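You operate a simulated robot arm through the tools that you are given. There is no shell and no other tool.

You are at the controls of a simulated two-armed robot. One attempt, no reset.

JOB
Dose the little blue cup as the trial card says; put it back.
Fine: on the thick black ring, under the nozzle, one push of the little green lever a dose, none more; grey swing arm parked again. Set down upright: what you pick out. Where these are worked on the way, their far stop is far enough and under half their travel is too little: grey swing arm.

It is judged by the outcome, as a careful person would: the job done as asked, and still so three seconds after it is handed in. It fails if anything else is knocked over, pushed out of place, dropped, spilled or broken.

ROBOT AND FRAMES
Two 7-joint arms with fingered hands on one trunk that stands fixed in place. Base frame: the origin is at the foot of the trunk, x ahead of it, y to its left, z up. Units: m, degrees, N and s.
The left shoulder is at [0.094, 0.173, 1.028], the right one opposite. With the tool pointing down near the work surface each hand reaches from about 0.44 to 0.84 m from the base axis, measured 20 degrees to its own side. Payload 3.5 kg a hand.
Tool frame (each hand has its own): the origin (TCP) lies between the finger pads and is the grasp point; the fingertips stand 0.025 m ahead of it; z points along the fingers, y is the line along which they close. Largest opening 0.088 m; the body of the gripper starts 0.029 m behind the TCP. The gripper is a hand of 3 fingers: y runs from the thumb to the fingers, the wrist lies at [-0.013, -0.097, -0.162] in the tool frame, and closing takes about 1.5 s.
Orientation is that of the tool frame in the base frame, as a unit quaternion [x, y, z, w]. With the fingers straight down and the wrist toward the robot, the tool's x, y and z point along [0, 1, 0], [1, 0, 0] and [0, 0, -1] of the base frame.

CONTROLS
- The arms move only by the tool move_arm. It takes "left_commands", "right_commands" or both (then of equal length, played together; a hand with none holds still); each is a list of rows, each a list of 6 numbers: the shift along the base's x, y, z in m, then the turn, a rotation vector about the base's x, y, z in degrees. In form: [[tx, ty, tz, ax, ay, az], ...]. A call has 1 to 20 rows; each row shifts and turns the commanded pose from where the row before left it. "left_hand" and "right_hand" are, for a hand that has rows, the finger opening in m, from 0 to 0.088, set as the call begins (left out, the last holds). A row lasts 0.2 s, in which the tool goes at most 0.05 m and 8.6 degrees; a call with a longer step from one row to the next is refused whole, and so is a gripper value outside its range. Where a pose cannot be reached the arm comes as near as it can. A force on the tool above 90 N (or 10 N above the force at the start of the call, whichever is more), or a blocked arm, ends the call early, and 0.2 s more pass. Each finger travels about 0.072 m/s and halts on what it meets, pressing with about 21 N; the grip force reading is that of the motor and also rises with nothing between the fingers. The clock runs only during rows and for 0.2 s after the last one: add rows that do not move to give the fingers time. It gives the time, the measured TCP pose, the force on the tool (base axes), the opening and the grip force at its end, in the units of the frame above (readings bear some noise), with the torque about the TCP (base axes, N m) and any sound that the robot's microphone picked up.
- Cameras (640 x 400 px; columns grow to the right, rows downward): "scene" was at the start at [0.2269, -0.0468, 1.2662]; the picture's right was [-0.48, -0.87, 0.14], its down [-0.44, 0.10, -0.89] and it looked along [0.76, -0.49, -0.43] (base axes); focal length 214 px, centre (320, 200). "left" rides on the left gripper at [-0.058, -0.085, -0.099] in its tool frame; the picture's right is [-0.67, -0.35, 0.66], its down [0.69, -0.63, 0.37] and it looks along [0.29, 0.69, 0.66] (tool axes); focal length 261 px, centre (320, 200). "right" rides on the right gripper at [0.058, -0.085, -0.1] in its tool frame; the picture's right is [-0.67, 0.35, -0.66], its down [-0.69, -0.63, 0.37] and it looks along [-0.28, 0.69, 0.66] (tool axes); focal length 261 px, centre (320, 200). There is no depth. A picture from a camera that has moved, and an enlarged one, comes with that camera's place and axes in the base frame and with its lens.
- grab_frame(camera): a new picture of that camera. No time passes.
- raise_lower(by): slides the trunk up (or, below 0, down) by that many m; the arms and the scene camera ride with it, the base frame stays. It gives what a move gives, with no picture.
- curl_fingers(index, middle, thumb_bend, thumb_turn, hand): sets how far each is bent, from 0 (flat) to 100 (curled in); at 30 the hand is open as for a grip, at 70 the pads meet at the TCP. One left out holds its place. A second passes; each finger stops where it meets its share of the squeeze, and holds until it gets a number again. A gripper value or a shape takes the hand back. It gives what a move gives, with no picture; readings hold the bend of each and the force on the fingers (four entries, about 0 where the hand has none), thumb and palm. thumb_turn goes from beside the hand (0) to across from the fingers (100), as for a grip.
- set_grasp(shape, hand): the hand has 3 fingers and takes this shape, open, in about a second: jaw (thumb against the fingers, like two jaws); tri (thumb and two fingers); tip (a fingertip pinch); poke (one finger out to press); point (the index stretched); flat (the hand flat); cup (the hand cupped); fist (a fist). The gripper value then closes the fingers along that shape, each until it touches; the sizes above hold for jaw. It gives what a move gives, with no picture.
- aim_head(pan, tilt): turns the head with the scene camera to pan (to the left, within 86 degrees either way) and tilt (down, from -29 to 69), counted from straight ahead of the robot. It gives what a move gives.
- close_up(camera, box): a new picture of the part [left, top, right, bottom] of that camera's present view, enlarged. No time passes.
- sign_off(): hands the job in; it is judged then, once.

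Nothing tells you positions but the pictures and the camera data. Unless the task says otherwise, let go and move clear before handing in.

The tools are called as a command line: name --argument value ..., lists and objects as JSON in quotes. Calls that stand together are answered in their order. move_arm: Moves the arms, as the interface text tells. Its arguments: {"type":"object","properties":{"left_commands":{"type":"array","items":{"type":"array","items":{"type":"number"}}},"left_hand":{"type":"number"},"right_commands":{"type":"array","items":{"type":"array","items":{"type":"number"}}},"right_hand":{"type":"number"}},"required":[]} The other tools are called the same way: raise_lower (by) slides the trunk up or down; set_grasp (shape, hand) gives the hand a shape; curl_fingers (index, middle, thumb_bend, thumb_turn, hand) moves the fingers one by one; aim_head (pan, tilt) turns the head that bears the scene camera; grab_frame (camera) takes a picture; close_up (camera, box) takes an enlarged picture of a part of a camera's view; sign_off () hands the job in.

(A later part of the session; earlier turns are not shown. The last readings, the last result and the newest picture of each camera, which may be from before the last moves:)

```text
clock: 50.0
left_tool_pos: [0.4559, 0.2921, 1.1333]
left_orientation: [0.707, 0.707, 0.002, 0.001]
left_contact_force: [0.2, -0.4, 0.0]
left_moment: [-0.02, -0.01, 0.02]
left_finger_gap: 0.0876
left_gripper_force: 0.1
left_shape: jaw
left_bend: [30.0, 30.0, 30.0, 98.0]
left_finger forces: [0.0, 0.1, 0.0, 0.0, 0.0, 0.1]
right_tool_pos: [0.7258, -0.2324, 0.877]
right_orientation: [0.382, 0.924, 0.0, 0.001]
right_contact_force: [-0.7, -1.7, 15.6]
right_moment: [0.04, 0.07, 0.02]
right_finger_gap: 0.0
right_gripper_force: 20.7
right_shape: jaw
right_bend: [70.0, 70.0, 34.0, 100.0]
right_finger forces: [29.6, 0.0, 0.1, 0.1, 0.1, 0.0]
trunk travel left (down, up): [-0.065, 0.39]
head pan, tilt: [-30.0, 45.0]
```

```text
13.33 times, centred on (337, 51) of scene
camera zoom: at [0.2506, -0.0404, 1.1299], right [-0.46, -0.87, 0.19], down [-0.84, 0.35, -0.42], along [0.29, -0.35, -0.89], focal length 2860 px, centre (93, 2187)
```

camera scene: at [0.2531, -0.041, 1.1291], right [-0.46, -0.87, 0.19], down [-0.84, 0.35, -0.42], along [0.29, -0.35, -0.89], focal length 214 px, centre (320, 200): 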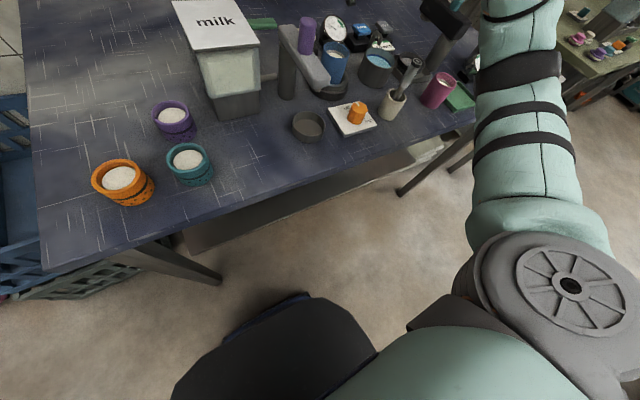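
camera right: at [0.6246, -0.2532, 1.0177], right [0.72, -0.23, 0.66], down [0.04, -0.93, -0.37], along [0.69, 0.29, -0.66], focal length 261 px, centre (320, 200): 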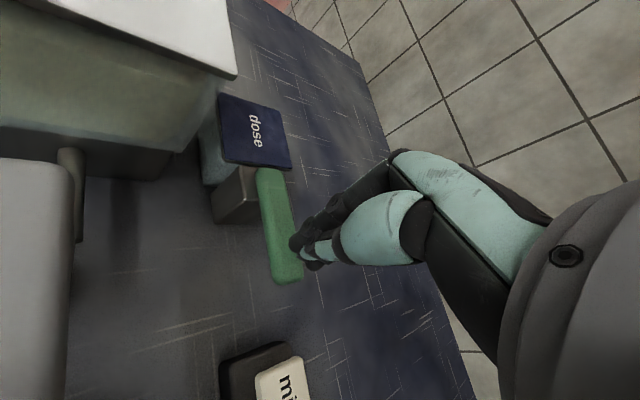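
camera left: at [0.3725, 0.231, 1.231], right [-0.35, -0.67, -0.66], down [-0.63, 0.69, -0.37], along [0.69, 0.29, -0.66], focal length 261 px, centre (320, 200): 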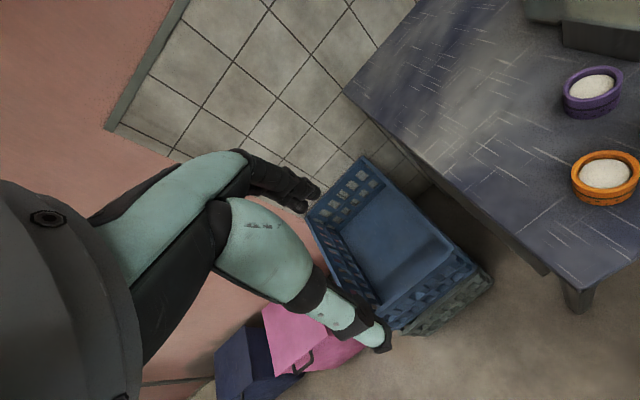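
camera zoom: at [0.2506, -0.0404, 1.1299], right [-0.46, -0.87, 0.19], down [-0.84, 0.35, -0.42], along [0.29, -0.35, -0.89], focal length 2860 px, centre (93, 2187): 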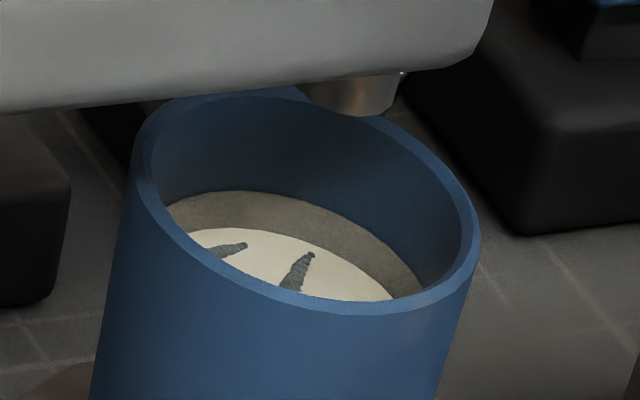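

The lever is at its stop (force rising to 15 N) and marks have appeared in the cup, so something was dispensed. I'll release fully and check that the lever springs back.

move_arm --right_commands '[[0, 0, 0.012, 0, 0, 0], [0, 0, 0.015, 0, 0, 0], [0, 0, 0.015, 0, 0, 0], [0, 0, 0, 0, 0, 0], [0, 0, 0, 0, 0, 0]]'

close_up --camera "scene" --box '[220, 0, 340, 100]'

close_up --camera "scene" --box '[318, 36, 356, 66]'

close_up --camera "right" --box '[220, 170, 360, 310]'

```text
clock: 51.2
left_tool_pos: [0.458, 0.2917, 1.1316]
left_orientation: [0.707, 0.707, -0.001, 0.0]
left_contact_force: [0.2, 0.0, 0.3]
left_moment: [0.01, 0.05, -0.02]
left_finger_gap: 0.0878
left_gripper_force: 0.1
left_shape: jaw
left_bend: [30.0, 30.0, 30.0, 98.0]
left_finger forces: [0.0, 0.1, 0.0, 0.0, 0.1, 0.0]
right_tool_pos: [0.7275, -0.2319, 0.9159]
right_orientation: [0.383, 0.924, 0.0, 0.001]
right_contact_force: [-0.3, 0.5, -0.6]
right_moment: [0.01, -0.01, -0.01]
right_finger_gap: 0.0
right_gripper_force: 21.3
right_shape: jaw
right_bend: [70.0, 70.0, 34.0, 100.0]
right_finger forces: [0.0, 0.0, 0.0, 0.0, 0.0, 0.0]
trunk travel left (down, up): [-0.065, 0.39]
head pan, tilt: [-30.0, 45.0]
```

```text
4.00 times, centred on (280, 50) of scene
camera zoom: at [0.2531, -0.0409, 1.1291], right [-0.46, -0.87, 0.19], down [-0.84, 0.35, -0.42], along [0.29, -0.35, -0.89], focal length 858 px, centre (480, 800)
```

zoom: 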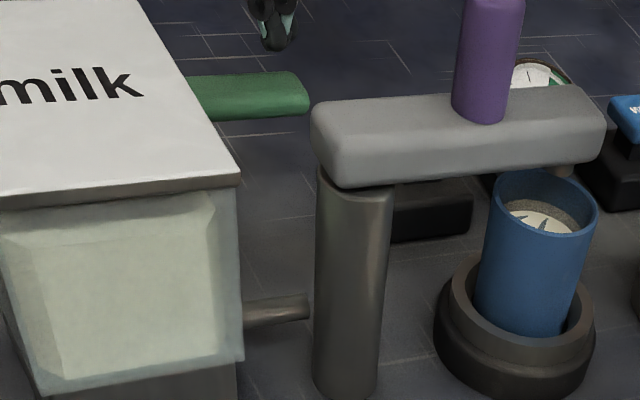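

```text
13.33 times, centred on (337, 51) of scene
camera zoom: at [0.2531, -0.0409, 1.1291], right [-0.46, -0.87, 0.19], down [-0.84, 0.35, -0.42], along [0.29, -0.35, -0.89], focal length 2860 px, centre (93, 2187)
```

zoom: 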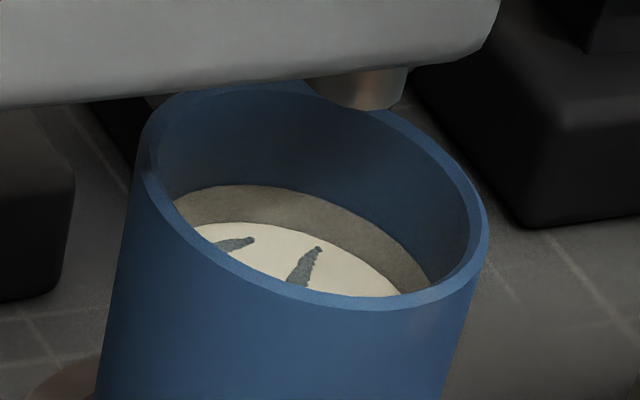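

```text
2.86 times, centred on (290, 240) of right
camera zoom: at [0.6263, -0.252, 1.0156], right [0.72, -0.23, 0.66], down [0.04, -0.93, -0.37], along [0.69, 0.29, -0.66], focal length 745 px, centre (406, 86)
```

zoom: 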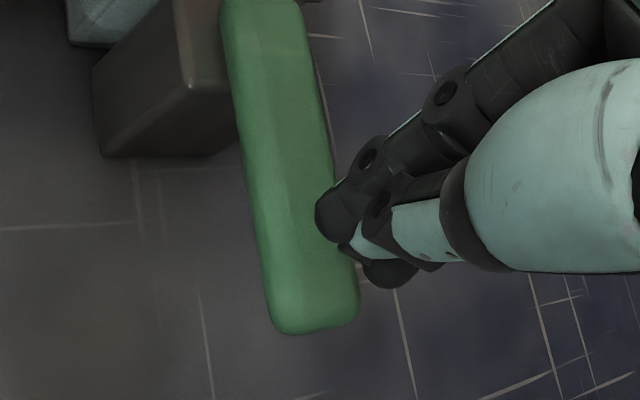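

The lever sprang back and the cup shows the first dose's marks. Now push two, in one smooth stroke to the same depth.

move_arm --right_commands '[[-0.001, 0, -0.012, 0, 0, 0], [0, 0, -0.012, 0, 0, 0], [0, 0, -0.01, 0, 0, 0], [0, 0, -0.004, 0, 0, 0], [0, 0, 0, 0, 0, 0]]'

close_up --camera "scene" --box '[318, 36, 356, 66]'

move_arm --right_commands '[[0, 0, 0.012, 0, 0, 0], [0, 0, 0.013, 0, 0, 0], [0, 0, 0.013, 0, 0, 0], [0, 0, 0, 0, 0, 0], [0, 0, 0, 0, 0, 0]]'

close_up --camera "scene" --box '[318, 36, 356, 66]'

close_up --camera "scene" --box '[220, 0, 340, 100]'

```text
clock: 52.4
left_tool_pos: [0.4582, 0.2904, 1.1321]
left_orientation: [0.707, 0.707, 0.0, 0.001]
left_contact_force: [1.0, -0.1, -0.4]
left_moment: [-0.01, -0.01, -0.02]
left_finger_gap: 0.0876
left_gripper_force: 0.0
left_shape: jaw
left_bend: [30.0, 30.0, 30.0, 98.0]
left_finger forces: [0.0, 0.1, 0.1, 0.0, 0.1, 0.1]
right_tool_pos: [0.7252, -0.2322, 0.8811]
right_orientation: [0.382, 0.924, 0.0, -0.001]
right_contact_force: [-0.8, 0.2, 2.4]
right_moment: [0.01, 0.07, -0.04]
right_finger_gap: 0.0
right_gripper_force: 20.8
right_shape: jaw
right_bend: [70.0, 70.0, 34.0, 100.0]
right_finger forces: [0.0, 0.0, 0.0, 0.0, 0.0, 0.0]
trunk travel left (down, up): [-0.065, 0.39]
head pan, tilt: [-30.0, 45.0]
```

```text
13.33 times, centred on (337, 51) of scene
camera zoom: at [0.2527, -0.0408, 1.1292], right [-0.46, -0.87, 0.19], down [-0.84, 0.35, -0.42], along [0.29, -0.35, -0.89], focal length 2860 px, centre (93, 2187)
```

zoom: 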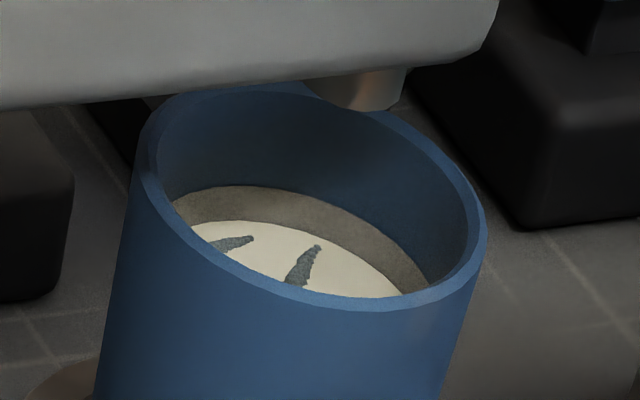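

```text
clock: 53.6
left_tool_pos: [0.4576, 0.29, 1.1313]
left_orientation: [0.707, 0.707, -0.001, 0.0]
left_contact_force: [0.9, -0.8, 0.1]
left_moment: [0.0, -0.01, 0.0]
left_finger_gap: 0.0877
left_gripper_force: 0.0
left_shape: jaw
left_bend: [30.0, 30.0, 30.0, 98.0]
left_finger forces: [0.1, 0.0, 0.1, 0.1, 0.1, 0.1]
right_tool_pos: [0.7259, -0.2308, 0.9162]
right_orientation: [0.384, 0.923, 0.0, 0.0]
right_contact_force: [0.0, -0.7, -0.2]
right_moment: [-0.02, 0.0, 0.0]
right_finger_gap: 0.0
right_gripper_force: 21.3
right_shape: jaw
right_bend: [70.0, 70.0, 34.0, 100.0]
right_finger forces: [0.0, 0.0, 0.0, 0.0, 0.0, 0.0]
trunk travel left (down, up): [-0.065, 0.39]
head pan, tilt: [-30.0, 45.0]
```

```text
13.33 times, centred on (337, 51) of scene
camera zoom: at [0.2531, -0.0409, 1.1291], right [-0.46, -0.87, 0.19], down [-0.84, 0.35, -0.42], along [0.29, -0.35, -0.89], focal length 2860 px, centre (93, 2187)
```

zoom: 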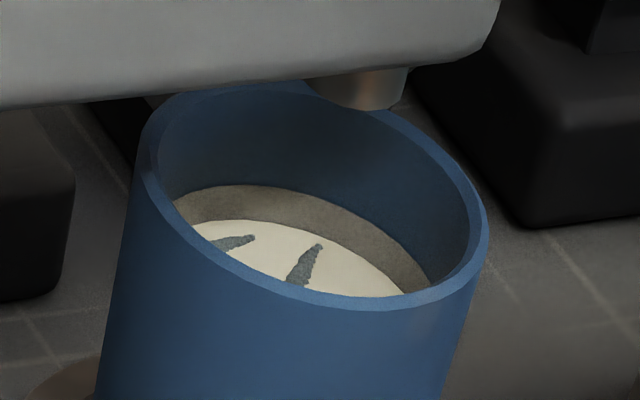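

```text
4.00 times, centred on (280, 50) of scene
camera zoom: at [0.2531, -0.0409, 1.1291], right [-0.46, -0.87, 0.19], down [-0.84, 0.35, -0.42], along [0.29, -0.35, -0.89], focal length 858 px, centre (480, 800)
```

zoom: 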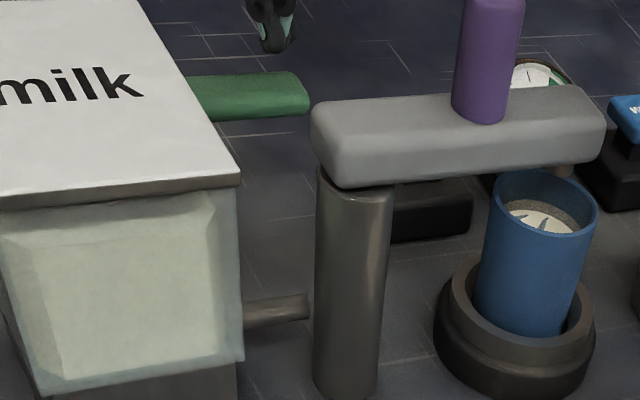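

The lever returned again. I want clear evidence that each push counts, so I'll take a high-zoom baseline of the milk level before push three.

close_up --camera "scene" --box '[325, 46, 345, 58]'

aim_head --pan -30 --tilt 40

grab_frame --camera "scene"

```text
16.00 times, centred on (335, 52) of scene
camera zoom: at [0.2531, -0.0409, 1.1291], right [-0.46, -0.87, 0.19], down [-0.84, 0.35, -0.42], along [0.29, -0.35, -0.89], focal length 3432 px, centre (80, 2568)
```

zoom: 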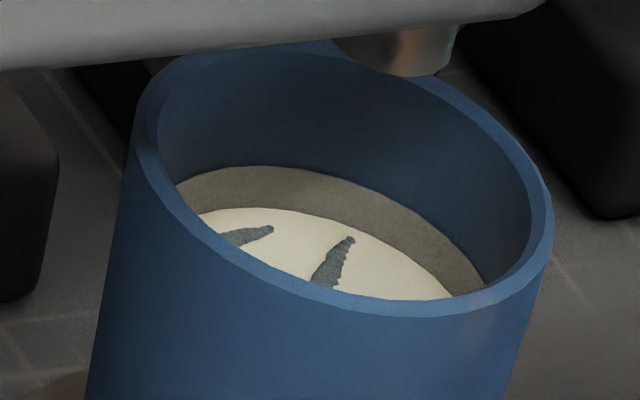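

```text
clock: 54.2
left_tool_pos: [0.4579, 0.2895, 1.1315]
left_orientation: [0.707, 0.707, 0.0, -0.001]
left_contact_force: [-0.4, 0.4, 0.9]
left_moment: [0.01, -0.03, -0.01]
left_finger_gap: 0.0878
left_gripper_force: 0.2
left_shape: jaw
left_bend: [30.0, 30.0, 30.0, 98.0]
left_finger forces: [0.0, 0.0, 0.1, 0.0, 0.0, 0.0]
right_tool_pos: [0.7263, -0.2308, 0.9173]
right_orientation: [0.383, 0.924, 0.0, 0.0]
right_contact_force: [-0.5, 0.7, 0.6]
right_moment: [-0.02, 0.0, -0.03]
right_finger_gap: 0.0004
right_gripper_force: 20.8
right_shape: jaw
right_bend: [70.0, 70.0, 34.0, 100.0]
right_finger forces: [0.0, 0.0, 0.0, 0.0, 0.1, 0.1]
trunk travel left (down, up): [-0.065, 0.39]
head pan, tilt: [-30.0, 40.0]
```

```text
taken
camera scene: at [0.2589, -0.0428, 1.1345], right [-0.46, -0.87, 0.19], down [-0.81, 0.32, -0.49], along [0.36, -0.38, -0.85], focal length 214 px, centre (320, 200)
```

scene: 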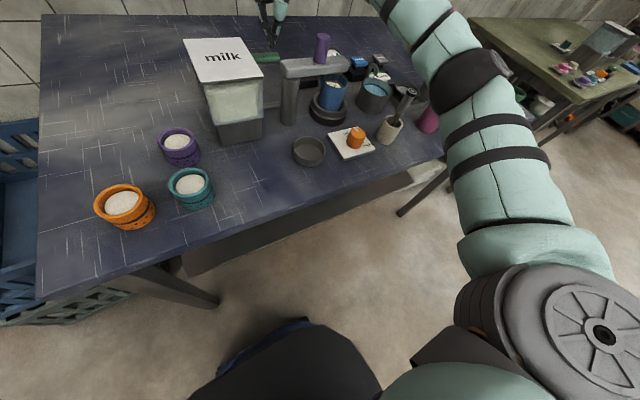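

close_up --camera "scene" --box '[320, 72, 348, 100]'

close_up --camera "scene" --box '[200, 60, 280, 140]'

```text
14.29 times, centred on (334, 86) of scene
camera zoom: at [0.2589, -0.0428, 1.1345], right [-0.46, -0.87, 0.19], down [-0.81, 0.32, -0.49], along [0.36, -0.38, -0.85], focal length 3064 px, centre (120, 1829)
```

zoom: 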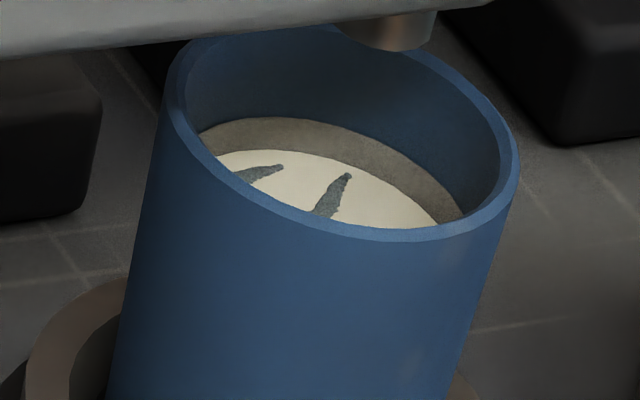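

```text
5.00 times, centred on (240, 100) of scene
camera zoom: at [0.2589, -0.0428, 1.1345], right [-0.46, -0.87, 0.19], down [-0.81, 0.32, -0.49], along [0.36, -0.38, -0.85], focal length 1072 px, centre (720, 700)
```

zoom: 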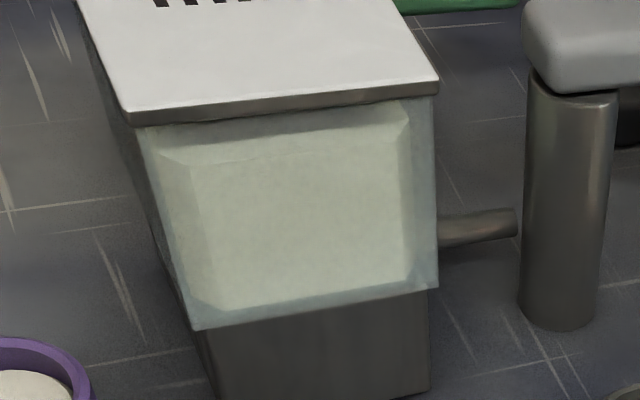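

Baseline taken. Now push three, right down to the stop, then release and compare.

move_arm --right_commands '[[0, -0.001, -0.012, 0, 0, 0], [0, 0, -0.012, 0, 0, 0], [0, 0, -0.011, 0, 0, 0], [0, 0, -0.005, 0, 0, 0], [0, 0, 0, 0, 0, 0]]'

move_arm --right_commands '[[0, 0, 0.012, 0, 0, 0], [0, 0, 0.014, 0, 0, 0], [0, 0, 0.014, 0, 0, 0], [0, 0, 0, 0, 0, 0], [0, 0, 0, 0, 0, 0]]'

close_up --camera "scene" --box '[320, 72, 348, 100]'

close_up --camera "scene" --box '[220, 0, 360, 120]'

```text
clock: 55.5
left_tool_pos: [0.4581, 0.2908, 1.1318]
left_orientation: [0.707, 0.707, 0.0, 0.0]
left_contact_force: [0.0, 0.6, 0.7]
left_moment: [0.0, -0.03, 0.0]
left_finger_gap: 0.0879
left_gripper_force: 0.0
left_shape: jaw
left_bend: [30.0, 30.0, 30.0, 98.0]
left_finger forces: [0.0, 0.0, 0.0, 0.0, 0.0, 0.0]
right_tool_pos: [0.7256, -0.2336, 0.8781]
right_orientation: [0.383, 0.924, 0.001, -0.001]
right_contact_force: [-0.2, 0.3, 2.4]
right_moment: [0.06, 0.03, 0.0]
right_finger_gap: 0.0
right_gripper_force: 21.0
right_shape: jaw
right_bend: [70.0, 70.0, 34.0, 100.0]
right_finger forces: [0.0, 0.0, 0.0, 0.0, 0.1, 0.0]
trunk travel left (down, up): [-0.065, 0.39]
head pan, tilt: [-30.0, 40.0]
```

```text
clock: 56.6
left_tool_pos: [0.4579, 0.2905, 1.1324]
left_orientation: [0.707, 0.707, 0.0, -0.001]
left_contact_force: [0.3, 0.4, -0.5]
left_moment: [0.01, 0.04, 0.04]
left_finger_gap: 0.0877
left_gripper_force: 0.1
left_shape: jaw
left_bend: [30.0, 30.0, 30.0, 98.0]
left_finger forces: [0.0, 0.0, 0.1, 0.0, 0.0, 0.0]
right_tool_pos: [0.7266, -0.2334, 0.9177]
right_orientation: [0.383, 0.924, 0.0, -0.001]
right_contact_force: [-0.1, 0.7, -0.3]
right_moment: [0.02, 0.02, 0.01]
right_finger_gap: 0.0001
right_gripper_force: 21.3
right_shape: jaw
right_bend: [70.0, 70.0, 34.0, 100.0]
right_finger forces: [0.0, 0.1, 0.0, 0.0, 0.0, 0.0]
trunk travel left (down, up): [-0.065, 0.39]
head pan, tilt: [-30.0, 40.0]
```

```text
14.29 times, centred on (334, 86) of scene
camera zoom: at [0.2589, -0.0428, 1.1345], right [-0.46, -0.87, 0.19], down [-0.81, 0.32, -0.49], along [0.36, -0.38, -0.85], focal length 3064 px, centre (120, 1829)
```

zoom: 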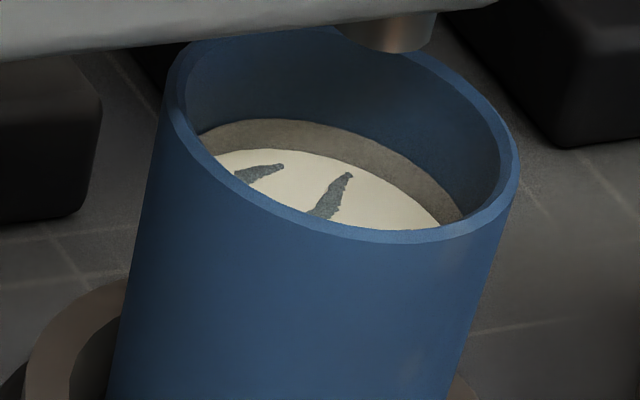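

```text
3.33 times, centred on (290, 60) of scene
camera zoom: at [0.2589, -0.0428, 1.1345], right [-0.46, -0.87, 0.19], down [-0.81, 0.32, -0.49], along [0.36, -0.38, -0.85], focal length 715 px, centre (420, 667)
```

zoom: 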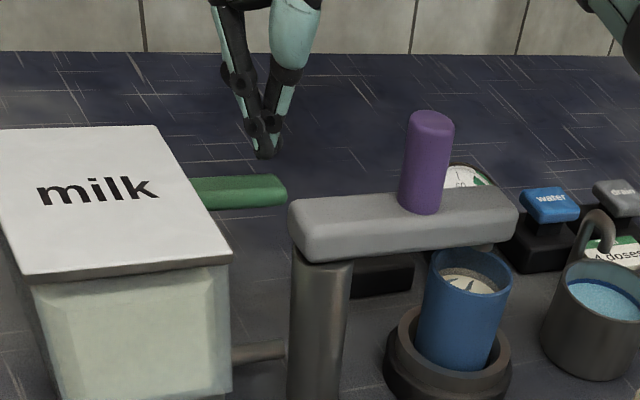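

The milk marks shift slightly with each push, and push two went deeper than where dose one registered, so three doses are in. Now the fourth and last push.

move_arm --right_commands '[[0, 0, -0.012, 0, 0, 0], [0, 0, -0.012, 0, 0, 0], [0, 0, -0.011, 0, 0, 0], [0, 0, -0.005, 0, 0, 0], [0, 0, 0, 0, 0, 0]]'

move_arm --right_commands '[[0, 0, 0.012, 0, 0, 0], [0, 0, 0.014, 0, 0, 0], [0, 0, 0.014, 0, 0, 0], [0, 0, 0.03, 0, 0, 0], [0, 0, 0.04, 0, 0, 0], [0, 0, 0.04, 0, 0, 0], [0, 0, 0, 0, 0, 0]]'

close_up --camera "scene" --box '[320, 72, 348, 100]'

close_up --camera "scene" --box '[220, 0, 360, 120]'

grab_frame --camera "right"

```text
clock: 57.9
left_tool_pos: [0.4569, 0.2908, 1.1325]
left_orientation: [0.707, 0.707, 0.001, 0.001]
left_contact_force: [0.5, -0.2, 1.1]
left_moment: [-0.01, 0.01, 0.01]
left_finger_gap: 0.0873
left_gripper_force: 0.0
left_shape: jaw
left_bend: [30.0, 30.0, 30.0, 98.0]
left_finger forces: [0.0, 0.0, 0.0, 0.0, 0.0, 0.0]
right_tool_pos: [0.7267, -0.235, 0.878]
right_orientation: [0.383, 0.924, 0.0, 0.0]
right_contact_force: [0.6, -1.5, 5.1]
right_moment: [0.02, 0.0, 0.02]
right_finger_gap: 0.0
right_gripper_force: 20.9
right_shape: jaw
right_bend: [70.0, 70.0, 34.0, 100.0]
right_finger forces: [0.1, 0.0, 0.0, 0.0, 0.0, 0.0]
trunk travel left (down, up): [-0.065, 0.39]
head pan, tilt: [-30.0, 40.0]
```

```text
clock: 59.5
left_tool_pos: [0.4581, 0.2909, 1.1318]
left_orientation: [0.707, 0.707, 0.0, -0.001]
left_contact_force: [0.0, -0.3, -0.6]
left_moment: [0.01, 0.03, 0.01]
left_finger_gap: 0.0874
left_gripper_force: 0.1
left_shape: jaw
left_bend: [30.0, 30.0, 30.0, 98.0]
left_finger forces: [0.0, 0.0, 0.0, 0.1, 0.0, 0.0]
right_tool_pos: [0.7268, -0.2343, 1.027]
right_orientation: [0.383, 0.924, -0.001, -0.001]
right_contact_force: [0.2, 0.8, -0.7]
right_moment: [0.01, -0.02, 0.01]
right_finger_gap: 0.0
right_gripper_force: 20.5
right_shape: jaw
right_bend: [70.0, 70.0, 34.0, 100.0]
right_finger forces: [0.0, 0.1, 0.0, 0.0, 0.0, 0.1]
trunk travel left (down, up): [-0.065, 0.39]
head pan, tilt: [-30.0, 40.0]
```

```text
14.29 times, centred on (334, 86) of scene
camera zoom: at [0.2594, -0.0433, 1.1343], right [-0.46, -0.87, 0.19], down [-0.81, 0.32, -0.49], along [0.36, -0.38, -0.85], focal length 3064 px, centre (120, 1829)
```

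zoom: 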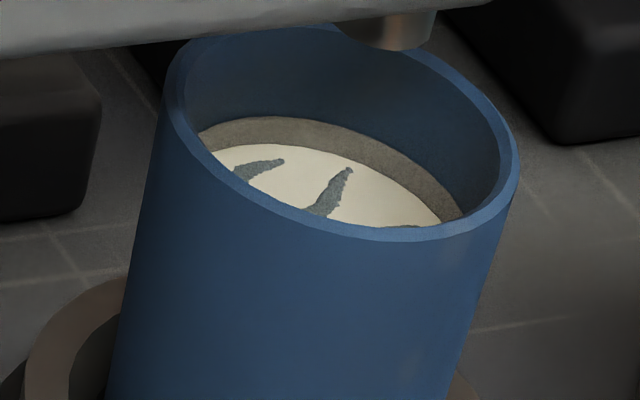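

```text
3.33 times, centred on (290, 60) of scene
camera zoom: at [0.2594, -0.0433, 1.1343], right [-0.46, -0.87, 0.19], down [-0.81, 0.32, -0.49], along [0.36, -0.38, -0.85], focal length 715 px, centre (420, 667)
```

zoom: 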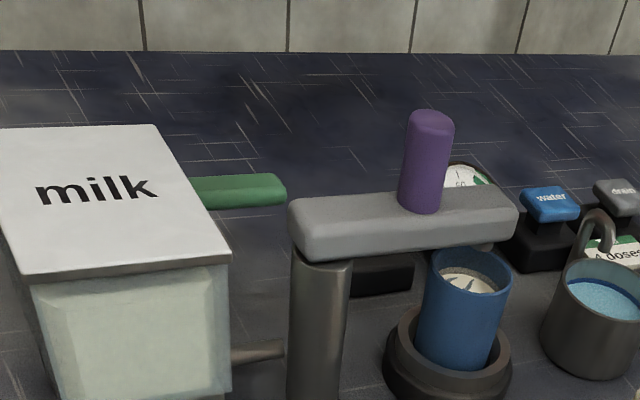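

```text
taken
camera right: at [0.6262, -0.2539, 1.126], right [0.72, -0.23, 0.65], down [0.04, -0.93, -0.37], along [0.69, 0.29, -0.66], focal length 261 px, centre (320, 200)
```

right: 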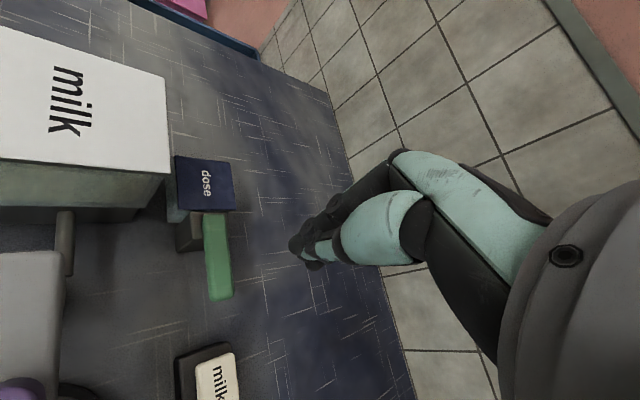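

Push four shows a bigger level change than push three did. The flow may lag, so I'll let a moment pass and compare again.

move_arm --right_commands '[[0, 0, 0, 0, 0, 0], [0, 0, 0, 0, 0, 0], [0, 0, 0, 0, 0, 0], [0, 0, 0, 0, 0, 0], [0, 0, 0, 0, 0, 0], [0, 0, 0, 0, 0, 0], [0, 0, 0, 0, 0, 0], [0, 0, 0, 0, 0, 0]]'

close_up --camera "scene" --box '[320, 72, 348, 100]'

close_up --camera "scene" --box '[200, 60, 280, 140]'

```text
clock: 61.2
left_tool_pos: [0.4576, 0.2902, 1.1324]
left_orientation: [0.707, 0.707, 0.0, 0.0]
left_contact_force: [-0.2, -0.2, 0.3]
left_moment: [0.01, -0.02, -0.03]
left_finger_gap: 0.0877
left_gripper_force: 0.2
left_shape: jaw
left_bend: [30.0, 30.0, 30.0, 98.0]
left_finger forces: [0.0, 0.0, 0.0, 0.0, 0.1, 0.1]
right_tool_pos: [0.7266, -0.2339, 1.0268]
right_orientation: [0.383, 0.924, 0.0, 0.0]
right_contact_force: [0.3, 0.4, -0.1]
right_moment: [0.03, 0.02, 0.0]
right_finger_gap: 0.0001
right_gripper_force: 20.9
right_shape: jaw
right_bend: [70.0, 70.0, 34.0, 100.0]
right_finger forces: [0.1, 0.0, 0.0, 0.1, 0.0, 0.0]
trunk travel left (down, up): [-0.065, 0.39]
head pan, tilt: [-30.0, 40.0]
```

```text
14.29 times, centred on (334, 86) of scene
camera zoom: at [0.2589, -0.0428, 1.1345], right [-0.46, -0.87, 0.19], down [-0.81, 0.32, -0.49], along [0.36, -0.38, -0.85], focal length 3064 px, centre (120, 1829)
```

zoom: 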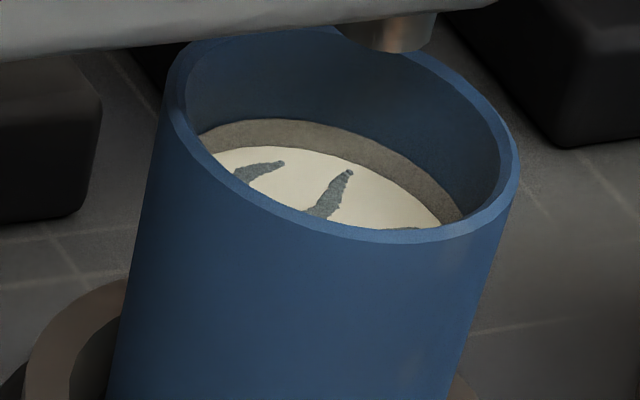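

```text
5.00 times, centred on (240, 100) of scene
camera zoom: at [0.2589, -0.0428, 1.1345], right [-0.46, -0.87, 0.19], down [-0.81, 0.32, -0.49], along [0.36, -0.38, -0.85], focal length 1072 px, centre (720, 700)
```

zoom: 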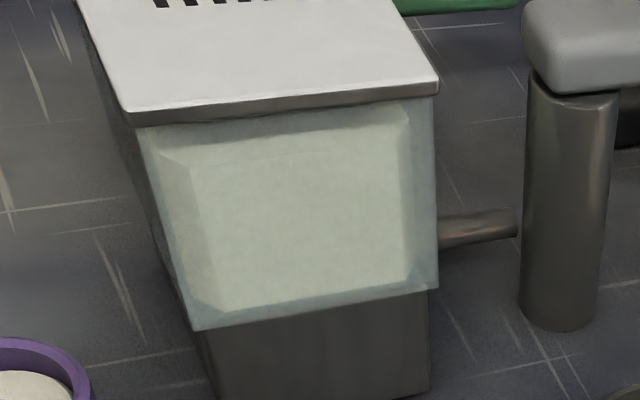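

All four pushes passed the registering depth and the level rose after each, so dosing is done. Next I'll go back above the purple knob to park the arm.

move_arm --right_commands '[[-0.015, -0.004, 0.01, 0, 0, 0], [-0.03, -0.009, 0.005, 0, 0, 0], [-0.03, -0.009, 0, 0, 0, 0], [-0.03, -0.009, 0, 0, 0, 0], [-0.0195, -0.005, 0, 0, 0, 0], [0, 0, 0, 0, 0, 0]]' --right_hand 0.06

close_up --camera "right" --box '[160, 160, 370, 370]'

```text
clock: 62.6
left_tool_pos: [0.4595, 0.2909, 1.1317]
left_orientation: [0.707, 0.707, 0.0, 0.0]
left_contact_force: [0.0, 0.0, 0.0]
left_moment: [0.0, -0.02, 0.0]
left_finger_gap: 0.0877
left_gripper_force: 0.0
left_shape: jaw
left_bend: [30.0, 30.0, 30.0, 98.0]
left_finger forces: [0.0, 0.1, 0.0, 0.0, 0.0, 0.0]
right_tool_pos: [0.6019, -0.2709, 1.042]
right_orientation: [0.382, 0.924, -0.002, 0.0]
right_contact_force: [0.2, -0.1, 0.0]
right_moment: [-0.02, 0.01, -0.01]
right_finger_gap: 0.0601
right_gripper_force: 0.0
right_shape: jaw
right_bend: [28.0, 38.0, 59.0, 100.0]
right_finger forces: [0.0, 0.1, 0.1, 0.0, 0.1, 0.1]
trunk travel left (down, up): [-0.065, 0.39]
head pan, tilt: [-30.0, 40.0]
```

```text
1.90 times, centred on (265, 265) of right
camera zoom: at [0.5012, -0.2895, 1.1404], right [0.72, -0.23, 0.65], down [0.04, -0.93, -0.37], along [0.69, 0.29, -0.66], focal length 496 px, centre (425, 76)
```

zoom: 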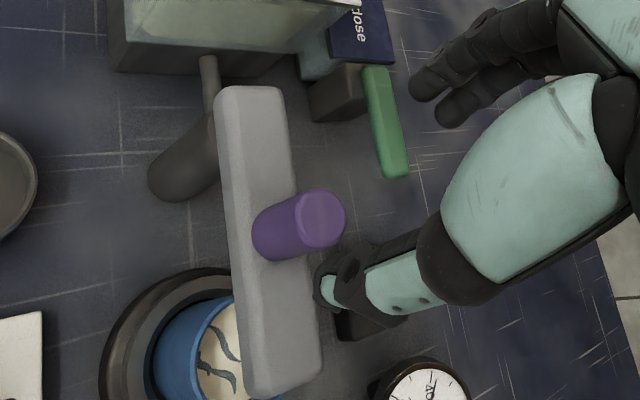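

move_arm --right_commands '[[0, 0, -0.025, 0, 0, 0], [0, 0, -0.03, 0, 0, 0], [0, 0, -0.021, 0, 0, 0], [0, 0, 0, 0, 0, 0]]'

move_arm --right_commands '[[0, 0, 0, 0, 0, 0], [0, 0, 0, 0, 0, 0], [0, 0, 0, 0, 0, 0], [0, 0, 0, 0, 0, 0], [0, 0, 0, 0, 0, 0], [0, 0, 0, 0, 0, 0]]' --right_hand 0.01

close_up --camera "right" --box '[160, 160, 370, 370]'

close_up --camera "scene" --box '[260, 20, 380, 130]'

```text
clock: 63.6
left_tool_pos: [0.457, 0.29, 1.1318]
left_orientation: [0.707, 0.708, 0.0, 0.0]
left_contact_force: [-0.4, -0.2, -0.2]
left_moment: [0.02, 0.0, -0.01]
left_finger_gap: 0.0877
left_gripper_force: 0.0
left_shape: jaw
left_bend: [30.0, 30.0, 30.0, 98.0]
left_finger forces: [0.0, 0.0, 0.0, 0.1, 0.0, 0.0]
right_tool_pos: [0.6028, -0.2686, 0.9666]
right_orientation: [0.383, 0.924, 0.001, 0.0]
right_contact_force: [0.0, -0.4, -0.3]
right_moment: [0.03, 0.02, -0.02]
right_finger_gap: 0.0602
right_gripper_force: 0.1
right_shape: jaw
right_bend: [28.0, 38.0, 59.0, 100.0]
right_finger forces: [0.0, 0.0, 0.0, 0.1, 0.1, 0.0]
trunk travel left (down, up): [-0.065, 0.39]
head pan, tilt: [-30.0, 40.0]
```

```text
clock: 65.0
left_tool_pos: [0.4569, 0.2905, 1.1312]
left_orientation: [0.707, 0.707, -0.001, 0.0]
left_contact_force: [0.6, 0.0, -0.6]
left_moment: [0.05, 0.01, 0.04]
left_finger_gap: 0.0875
left_gripper_force: 0.0
left_shape: jaw
left_bend: [30.0, 30.0, 30.0, 98.0]
left_finger forces: [0.0, 0.1, 0.0, 0.0, 0.0, 0.1]
right_tool_pos: [0.6025, -0.27, 0.9661]
right_orientation: [0.381, 0.925, 0.0, 0.0]
right_contact_force: [-6.0, 5.2, -5.2]
right_moment: [0.1, 0.07, 0.01]
right_finger_gap: 0.0129
right_gripper_force: 20.8
right_shape: jaw
right_bend: [72.0, 57.0, 75.0, 100.0]
right_finger forces: [10.8, 7.3, 0.0, 0.0, 14.4, 0.1]
trunk travel left (down, up): [-0.065, 0.39]
head pan, tilt: [-30.0, 40.0]
```

```text
1.90 times, centred on (265, 265) of right
camera zoom: at [0.502, -0.2888, 1.0644], right [0.72, -0.23, 0.65], down [0.04, -0.93, -0.37], along [0.69, 0.29, -0.66], focal length 496 px, centre (425, 76)
```

zoom: 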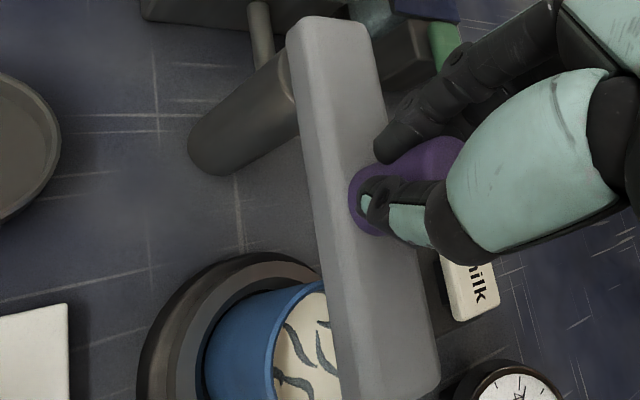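

```text
3.64 times, centred on (320, 75) of scene
camera zoom: at [0.2584, -0.0422, 1.1346], right [-0.46, -0.87, 0.19], down [-0.81, 0.32, -0.49], along [0.36, -0.38, -0.85], focal length 780 px, centre (320, 654)
```

zoom: 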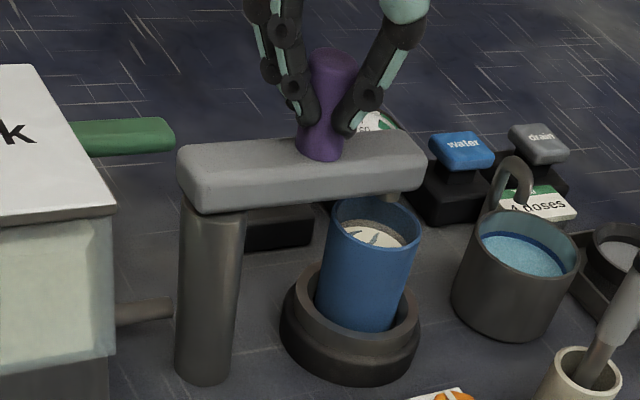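

The knob is gripped. I'll swing it back along the reverse arc in stages.

move_arm --right_commands '[[-0.0094, 0.0013, 0, 0, 0, 0], [-0.009, 0.0029, 0, 0, 0, 0], [-0.0084, 0.0045, 0, 0, 0, 0], [-0.0075, 0.0058, 0, 0, 0, 0], [0, 0, 0, 0, 0, 0]]'

close_up --camera "scene" --box '[260, 20, 380, 130]'

close_up --camera "right" --box '[160, 160, 370, 370]'

```text
clock: 66.2
left_tool_pos: [0.4577, 0.2903, 1.131]
left_orientation: [0.707, 0.708, -0.001, 0.0]
left_contact_force: [0.1, 0.3, 0.0]
left_moment: [0.03, -0.01, 0.0]
left_finger_gap: 0.0876
left_gripper_force: 0.0
left_shape: jaw
left_bend: [30.0, 30.0, 30.0, 98.0]
left_finger forces: [0.0, 0.0, 0.1, 0.0, 0.0, 0.1]
right_tool_pos: [0.5666, -0.2546, 0.9661]
right_orientation: [0.382, 0.924, -0.002, 0.0]
right_contact_force: [5.3, 5.4, -1.7]
right_moment: [0.06, -0.09, 0.06]
right_finger_gap: 0.0116
right_gripper_force: 21.0
right_shape: jaw
right_bend: [72.0, 59.0, 80.0, 100.0]
right_finger forces: [0.1, 5.8, 0.0, 0.0, 0.0, 0.0]
trunk travel left (down, up): [-0.065, 0.39]
head pan, tilt: [-30.0, 40.0]
```

```text
3.64 times, centred on (320, 75) of scene
camera zoom: at [0.2599, -0.042, 1.1343], right [-0.46, -0.87, 0.19], down [-0.81, 0.32, -0.49], along [0.36, -0.38, -0.85], focal length 780 px, centre (320, 654)
```

zoom: 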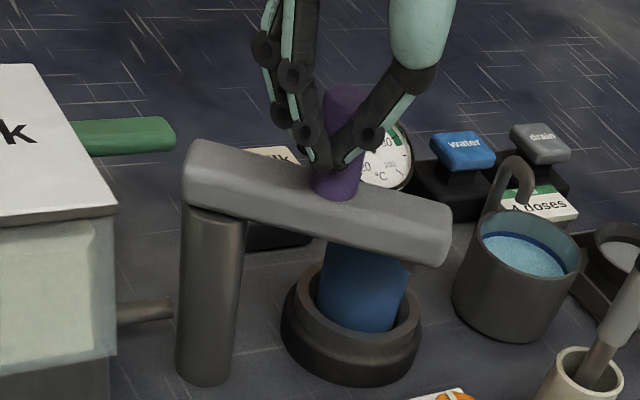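

```text
1.90 times, centred on (265, 265) of right
camera zoom: at [0.4661, -0.2743, 1.0647], right [0.72, -0.23, 0.65], down [0.04, -0.93, -0.36], along [0.69, 0.29, -0.66], focal length 496 px, centre (425, 76)
```

zoom: 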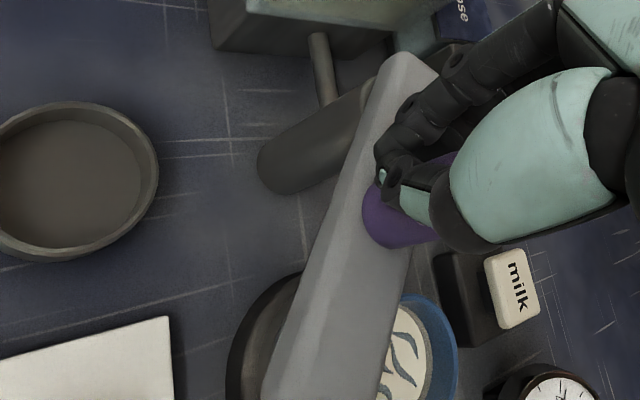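

The knob slipped partly out of the fingers mid-swing. I'll open, rise, find the knob again, and re-grip it centred.

move_arm --right_commands '[[0, 0, 0, 0, 0, 0], [0, 0, 0, 0, 0, 0], [0, 0, 0, 0, 0, 0], [0, 0, 0, 0, 0, 0], [0, 0, 0, 0, 0, 0], [0, 0, 0.02, 0, 0, 0], [0, 0, 0.03, 0, 0, 0], [0, 0, 0.02, 0, 0, 0], [0, 0, 0, 0, 0, 0]]' --right_hand 0.06

close_up --camera "right" --box '[160, 160, 370, 370]'

close_up --camera "scene" --box '[260, 20, 380, 130]'

```text
clock: 68.2
left_tool_pos: [0.4596, 0.2904, 1.1313]
left_orientation: [0.707, 0.707, 0.0, 0.0]
left_contact_force: [-0.4, 0.7, 0.0]
left_moment: [-0.01, -0.01, -0.04]
left_finger_gap: 0.0879
left_gripper_force: 0.0
left_shape: jaw
left_bend: [30.0, 30.0, 30.0, 98.0]
left_finger forces: [0.1, 0.0, 0.0, 0.1, 0.0, 0.1]
right_tool_pos: [0.5677, -0.2576, 1.0345]
right_orientation: [0.382, 0.924, 0.001, 0.0]
right_contact_force: [-0.3, 0.4, 0.7]
right_moment: [-0.05, 0.03, 0.0]
right_finger_gap: 0.0599
right_gripper_force: 0.0
right_shape: jaw
right_bend: [28.0, 38.0, 60.0, 100.0]
right_finger forces: [0.0, 0.0, 0.0, 0.0, 0.0, 0.1]
trunk travel left (down, up): [-0.065, 0.39]
head pan, tilt: [-30.0, 40.0]
```

```text
1.90 times, centred on (265, 265) of right
camera zoom: at [0.4666, -0.2764, 1.1326], right [0.72, -0.23, 0.65], down [0.04, -0.93, -0.37], along [0.69, 0.29, -0.66], focal length 496 px, centre (425, 76)
```

zoom: 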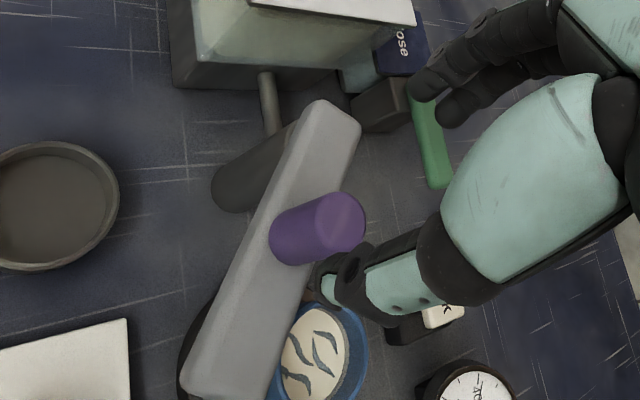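

```text
3.64 times, centred on (320, 75) of scene
camera zoom: at [0.2589, -0.043, 1.1345], right [-0.46, -0.87, 0.19], down [-0.81, 0.32, -0.49], along [0.36, -0.38, -0.85], focal length 780 px, centre (320, 654)
```

zoom: 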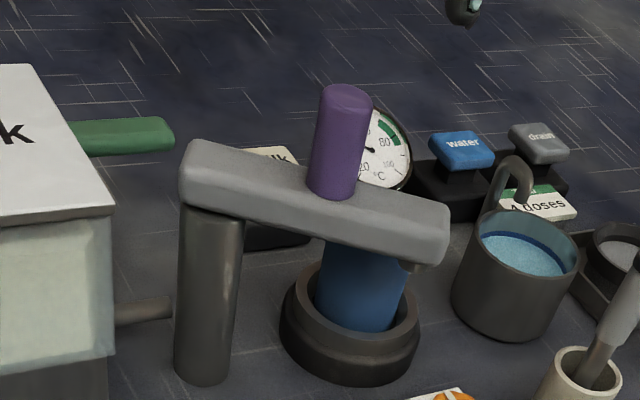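

By two views that agree, the knob is now at (0.5785, -0.265), so I had been ~1 cm off-centre along the slipping direction. I'll yaw another +30° so the thumb sits behind the knob, re-centre over it, and descend.

move_arm --right_commands '[[0.003, -0.002, 0, 0, 0, 7.5], [0.003, -0.002, 0, 0, 0, 7.5], [0.003, -0.002, 0, 0, 0, 7.5], [0.002, -0.0015, 0, 0, 0, 7.5], [0, 0, 0, 0, 0, 0], [0, 0, 0, 0, 0, 0]]'

close_up --camera "right" --box '[160, 160, 370, 370]'

close_up --camera "scene" --box '[260, 20, 380, 130]'

```text
clock: 69.7
left_tool_pos: [0.4583, 0.2894, 1.131]
left_orientation: [0.707, 0.707, 0.0, -0.001]
left_contact_force: [0.1, -0.7, -0.3]
left_moment: [-0.01, -0.02, 0.03]
left_finger_gap: 0.0878
left_gripper_force: 0.1
left_shape: jaw
left_bend: [30.0, 30.0, 30.0, 98.0]
left_finger forces: [0.0, 0.1, 0.1, 0.1, 0.0, 0.0]
right_tool_pos: [0.5779, -0.2613, 1.035]
right_orientation: [0.13, 0.992, 0.0, 0.0]
right_contact_force: [0.0, -0.2, 0.4]
right_moment: [0.0, -0.01, 0.04]
right_finger_gap: 0.0598
right_gripper_force: 0.1
right_shape: jaw
right_bend: [28.0, 38.0, 60.0, 100.0]
right_finger forces: [0.0, 0.0, 0.0, 0.1, 0.0, 0.0]
trunk travel left (down, up): [-0.065, 0.39]
head pan, tilt: [-30.0, 40.0]
```

```text
1.90 times, centred on (265, 265) of right
camera zoom: at [0.5008, -0.3301, 1.1341], right [0.74, 0.16, 0.66], down [0.5, -0.79, -0.37], along [0.45, 0.6, -0.66], focal length 496 px, centre (425, 76)
```

zoom: 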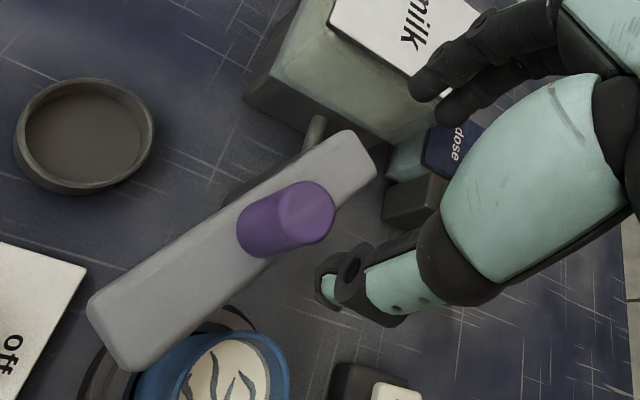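

```text
3.64 times, centred on (320, 75) of scene
camera zoom: at [0.259, -0.0428, 1.1345], right [-0.46, -0.87, 0.19], down [-0.81, 0.32, -0.49], along [0.36, -0.38, -0.85], focal length 780 px, centre (320, 654)
```

zoom: 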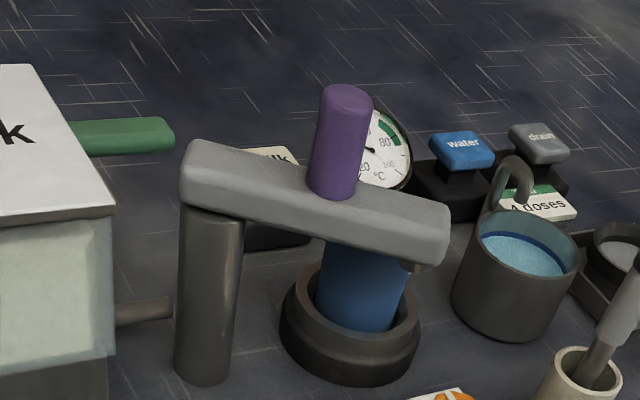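

move_arm --right_commands '[[0.0, -0.004, -0.02, 0, 0, 0], [0, 0, -0.03, 0, 0, 0], [0, 0, -0.021, 0, 0, 0], [0, 0, 0, 0, 0, 0]]'

close_up --camera "right" --box '[160, 160, 370, 370]'

close_up --camera "scene" --box '[260, 20, 380, 130]'

```text
clock: 70.7
left_tool_pos: [0.4581, 0.2905, 1.1325]
left_orientation: [0.707, 0.707, 0.0, 0.0]
left_contact_force: [-0.3, 0.1, 0.2]
left_moment: [-0.02, 0.03, -0.02]
left_finger_gap: 0.0876
left_gripper_force: 0.1
left_shape: jaw
left_bend: [30.0, 30.0, 30.0, 98.0]
left_finger forces: [0.1, 0.1, 0.1, 0.0, 0.1, 0.0]
right_tool_pos: [0.5761, -0.267, 0.9644]
right_orientation: [0.131, 0.991, 0.0, 0.0]
right_contact_force: [0.4, -0.5, -0.2]
right_moment: [-0.01, 0.03, 0.04]
right_finger_gap: 0.0597
right_gripper_force: 0.1
right_shape: jaw
right_bend: [28.0, 38.0, 60.0, 100.0]
right_finger forces: [0.1, 0.0, 0.0, 0.1, 0.1, 0.0]
trunk travel left (down, up): [-0.065, 0.39]
head pan, tilt: [-30.0, 40.0]
```

```text
1.90 times, centred on (265, 265) of right
camera zoom: at [0.4982, -0.3343, 1.0631], right [0.74, 0.16, 0.66], down [0.5, -0.79, -0.37], along [0.45, 0.6, -0.66], focal length 496 px, centre (425, 76)
```

zoom: 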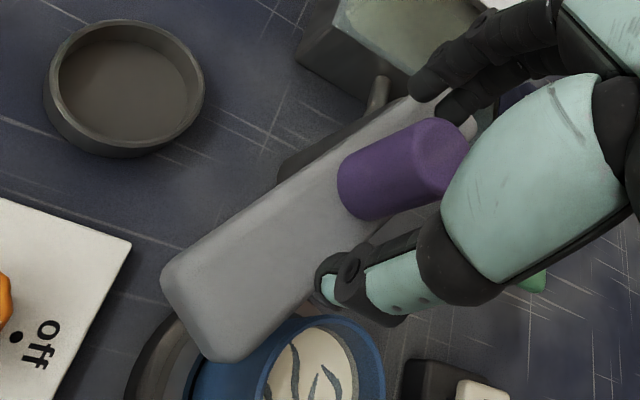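

```text
3.64 times, centred on (320, 75) of scene
camera zoom: at [0.2588, -0.0427, 1.1346], right [-0.46, -0.87, 0.19], down [-0.81, 0.32, -0.49], along [0.36, -0.38, -0.85], focal length 780 px, centre (320, 654)
```

zoom: 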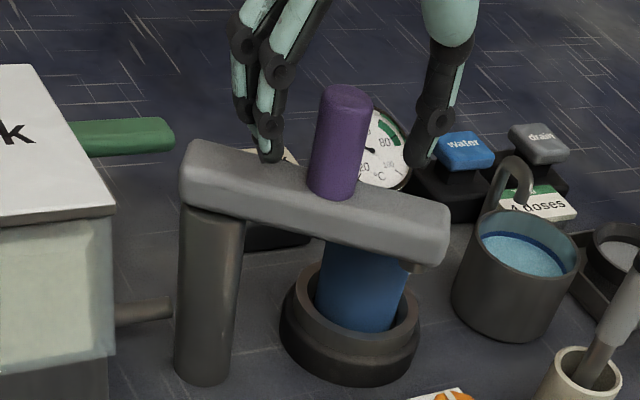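

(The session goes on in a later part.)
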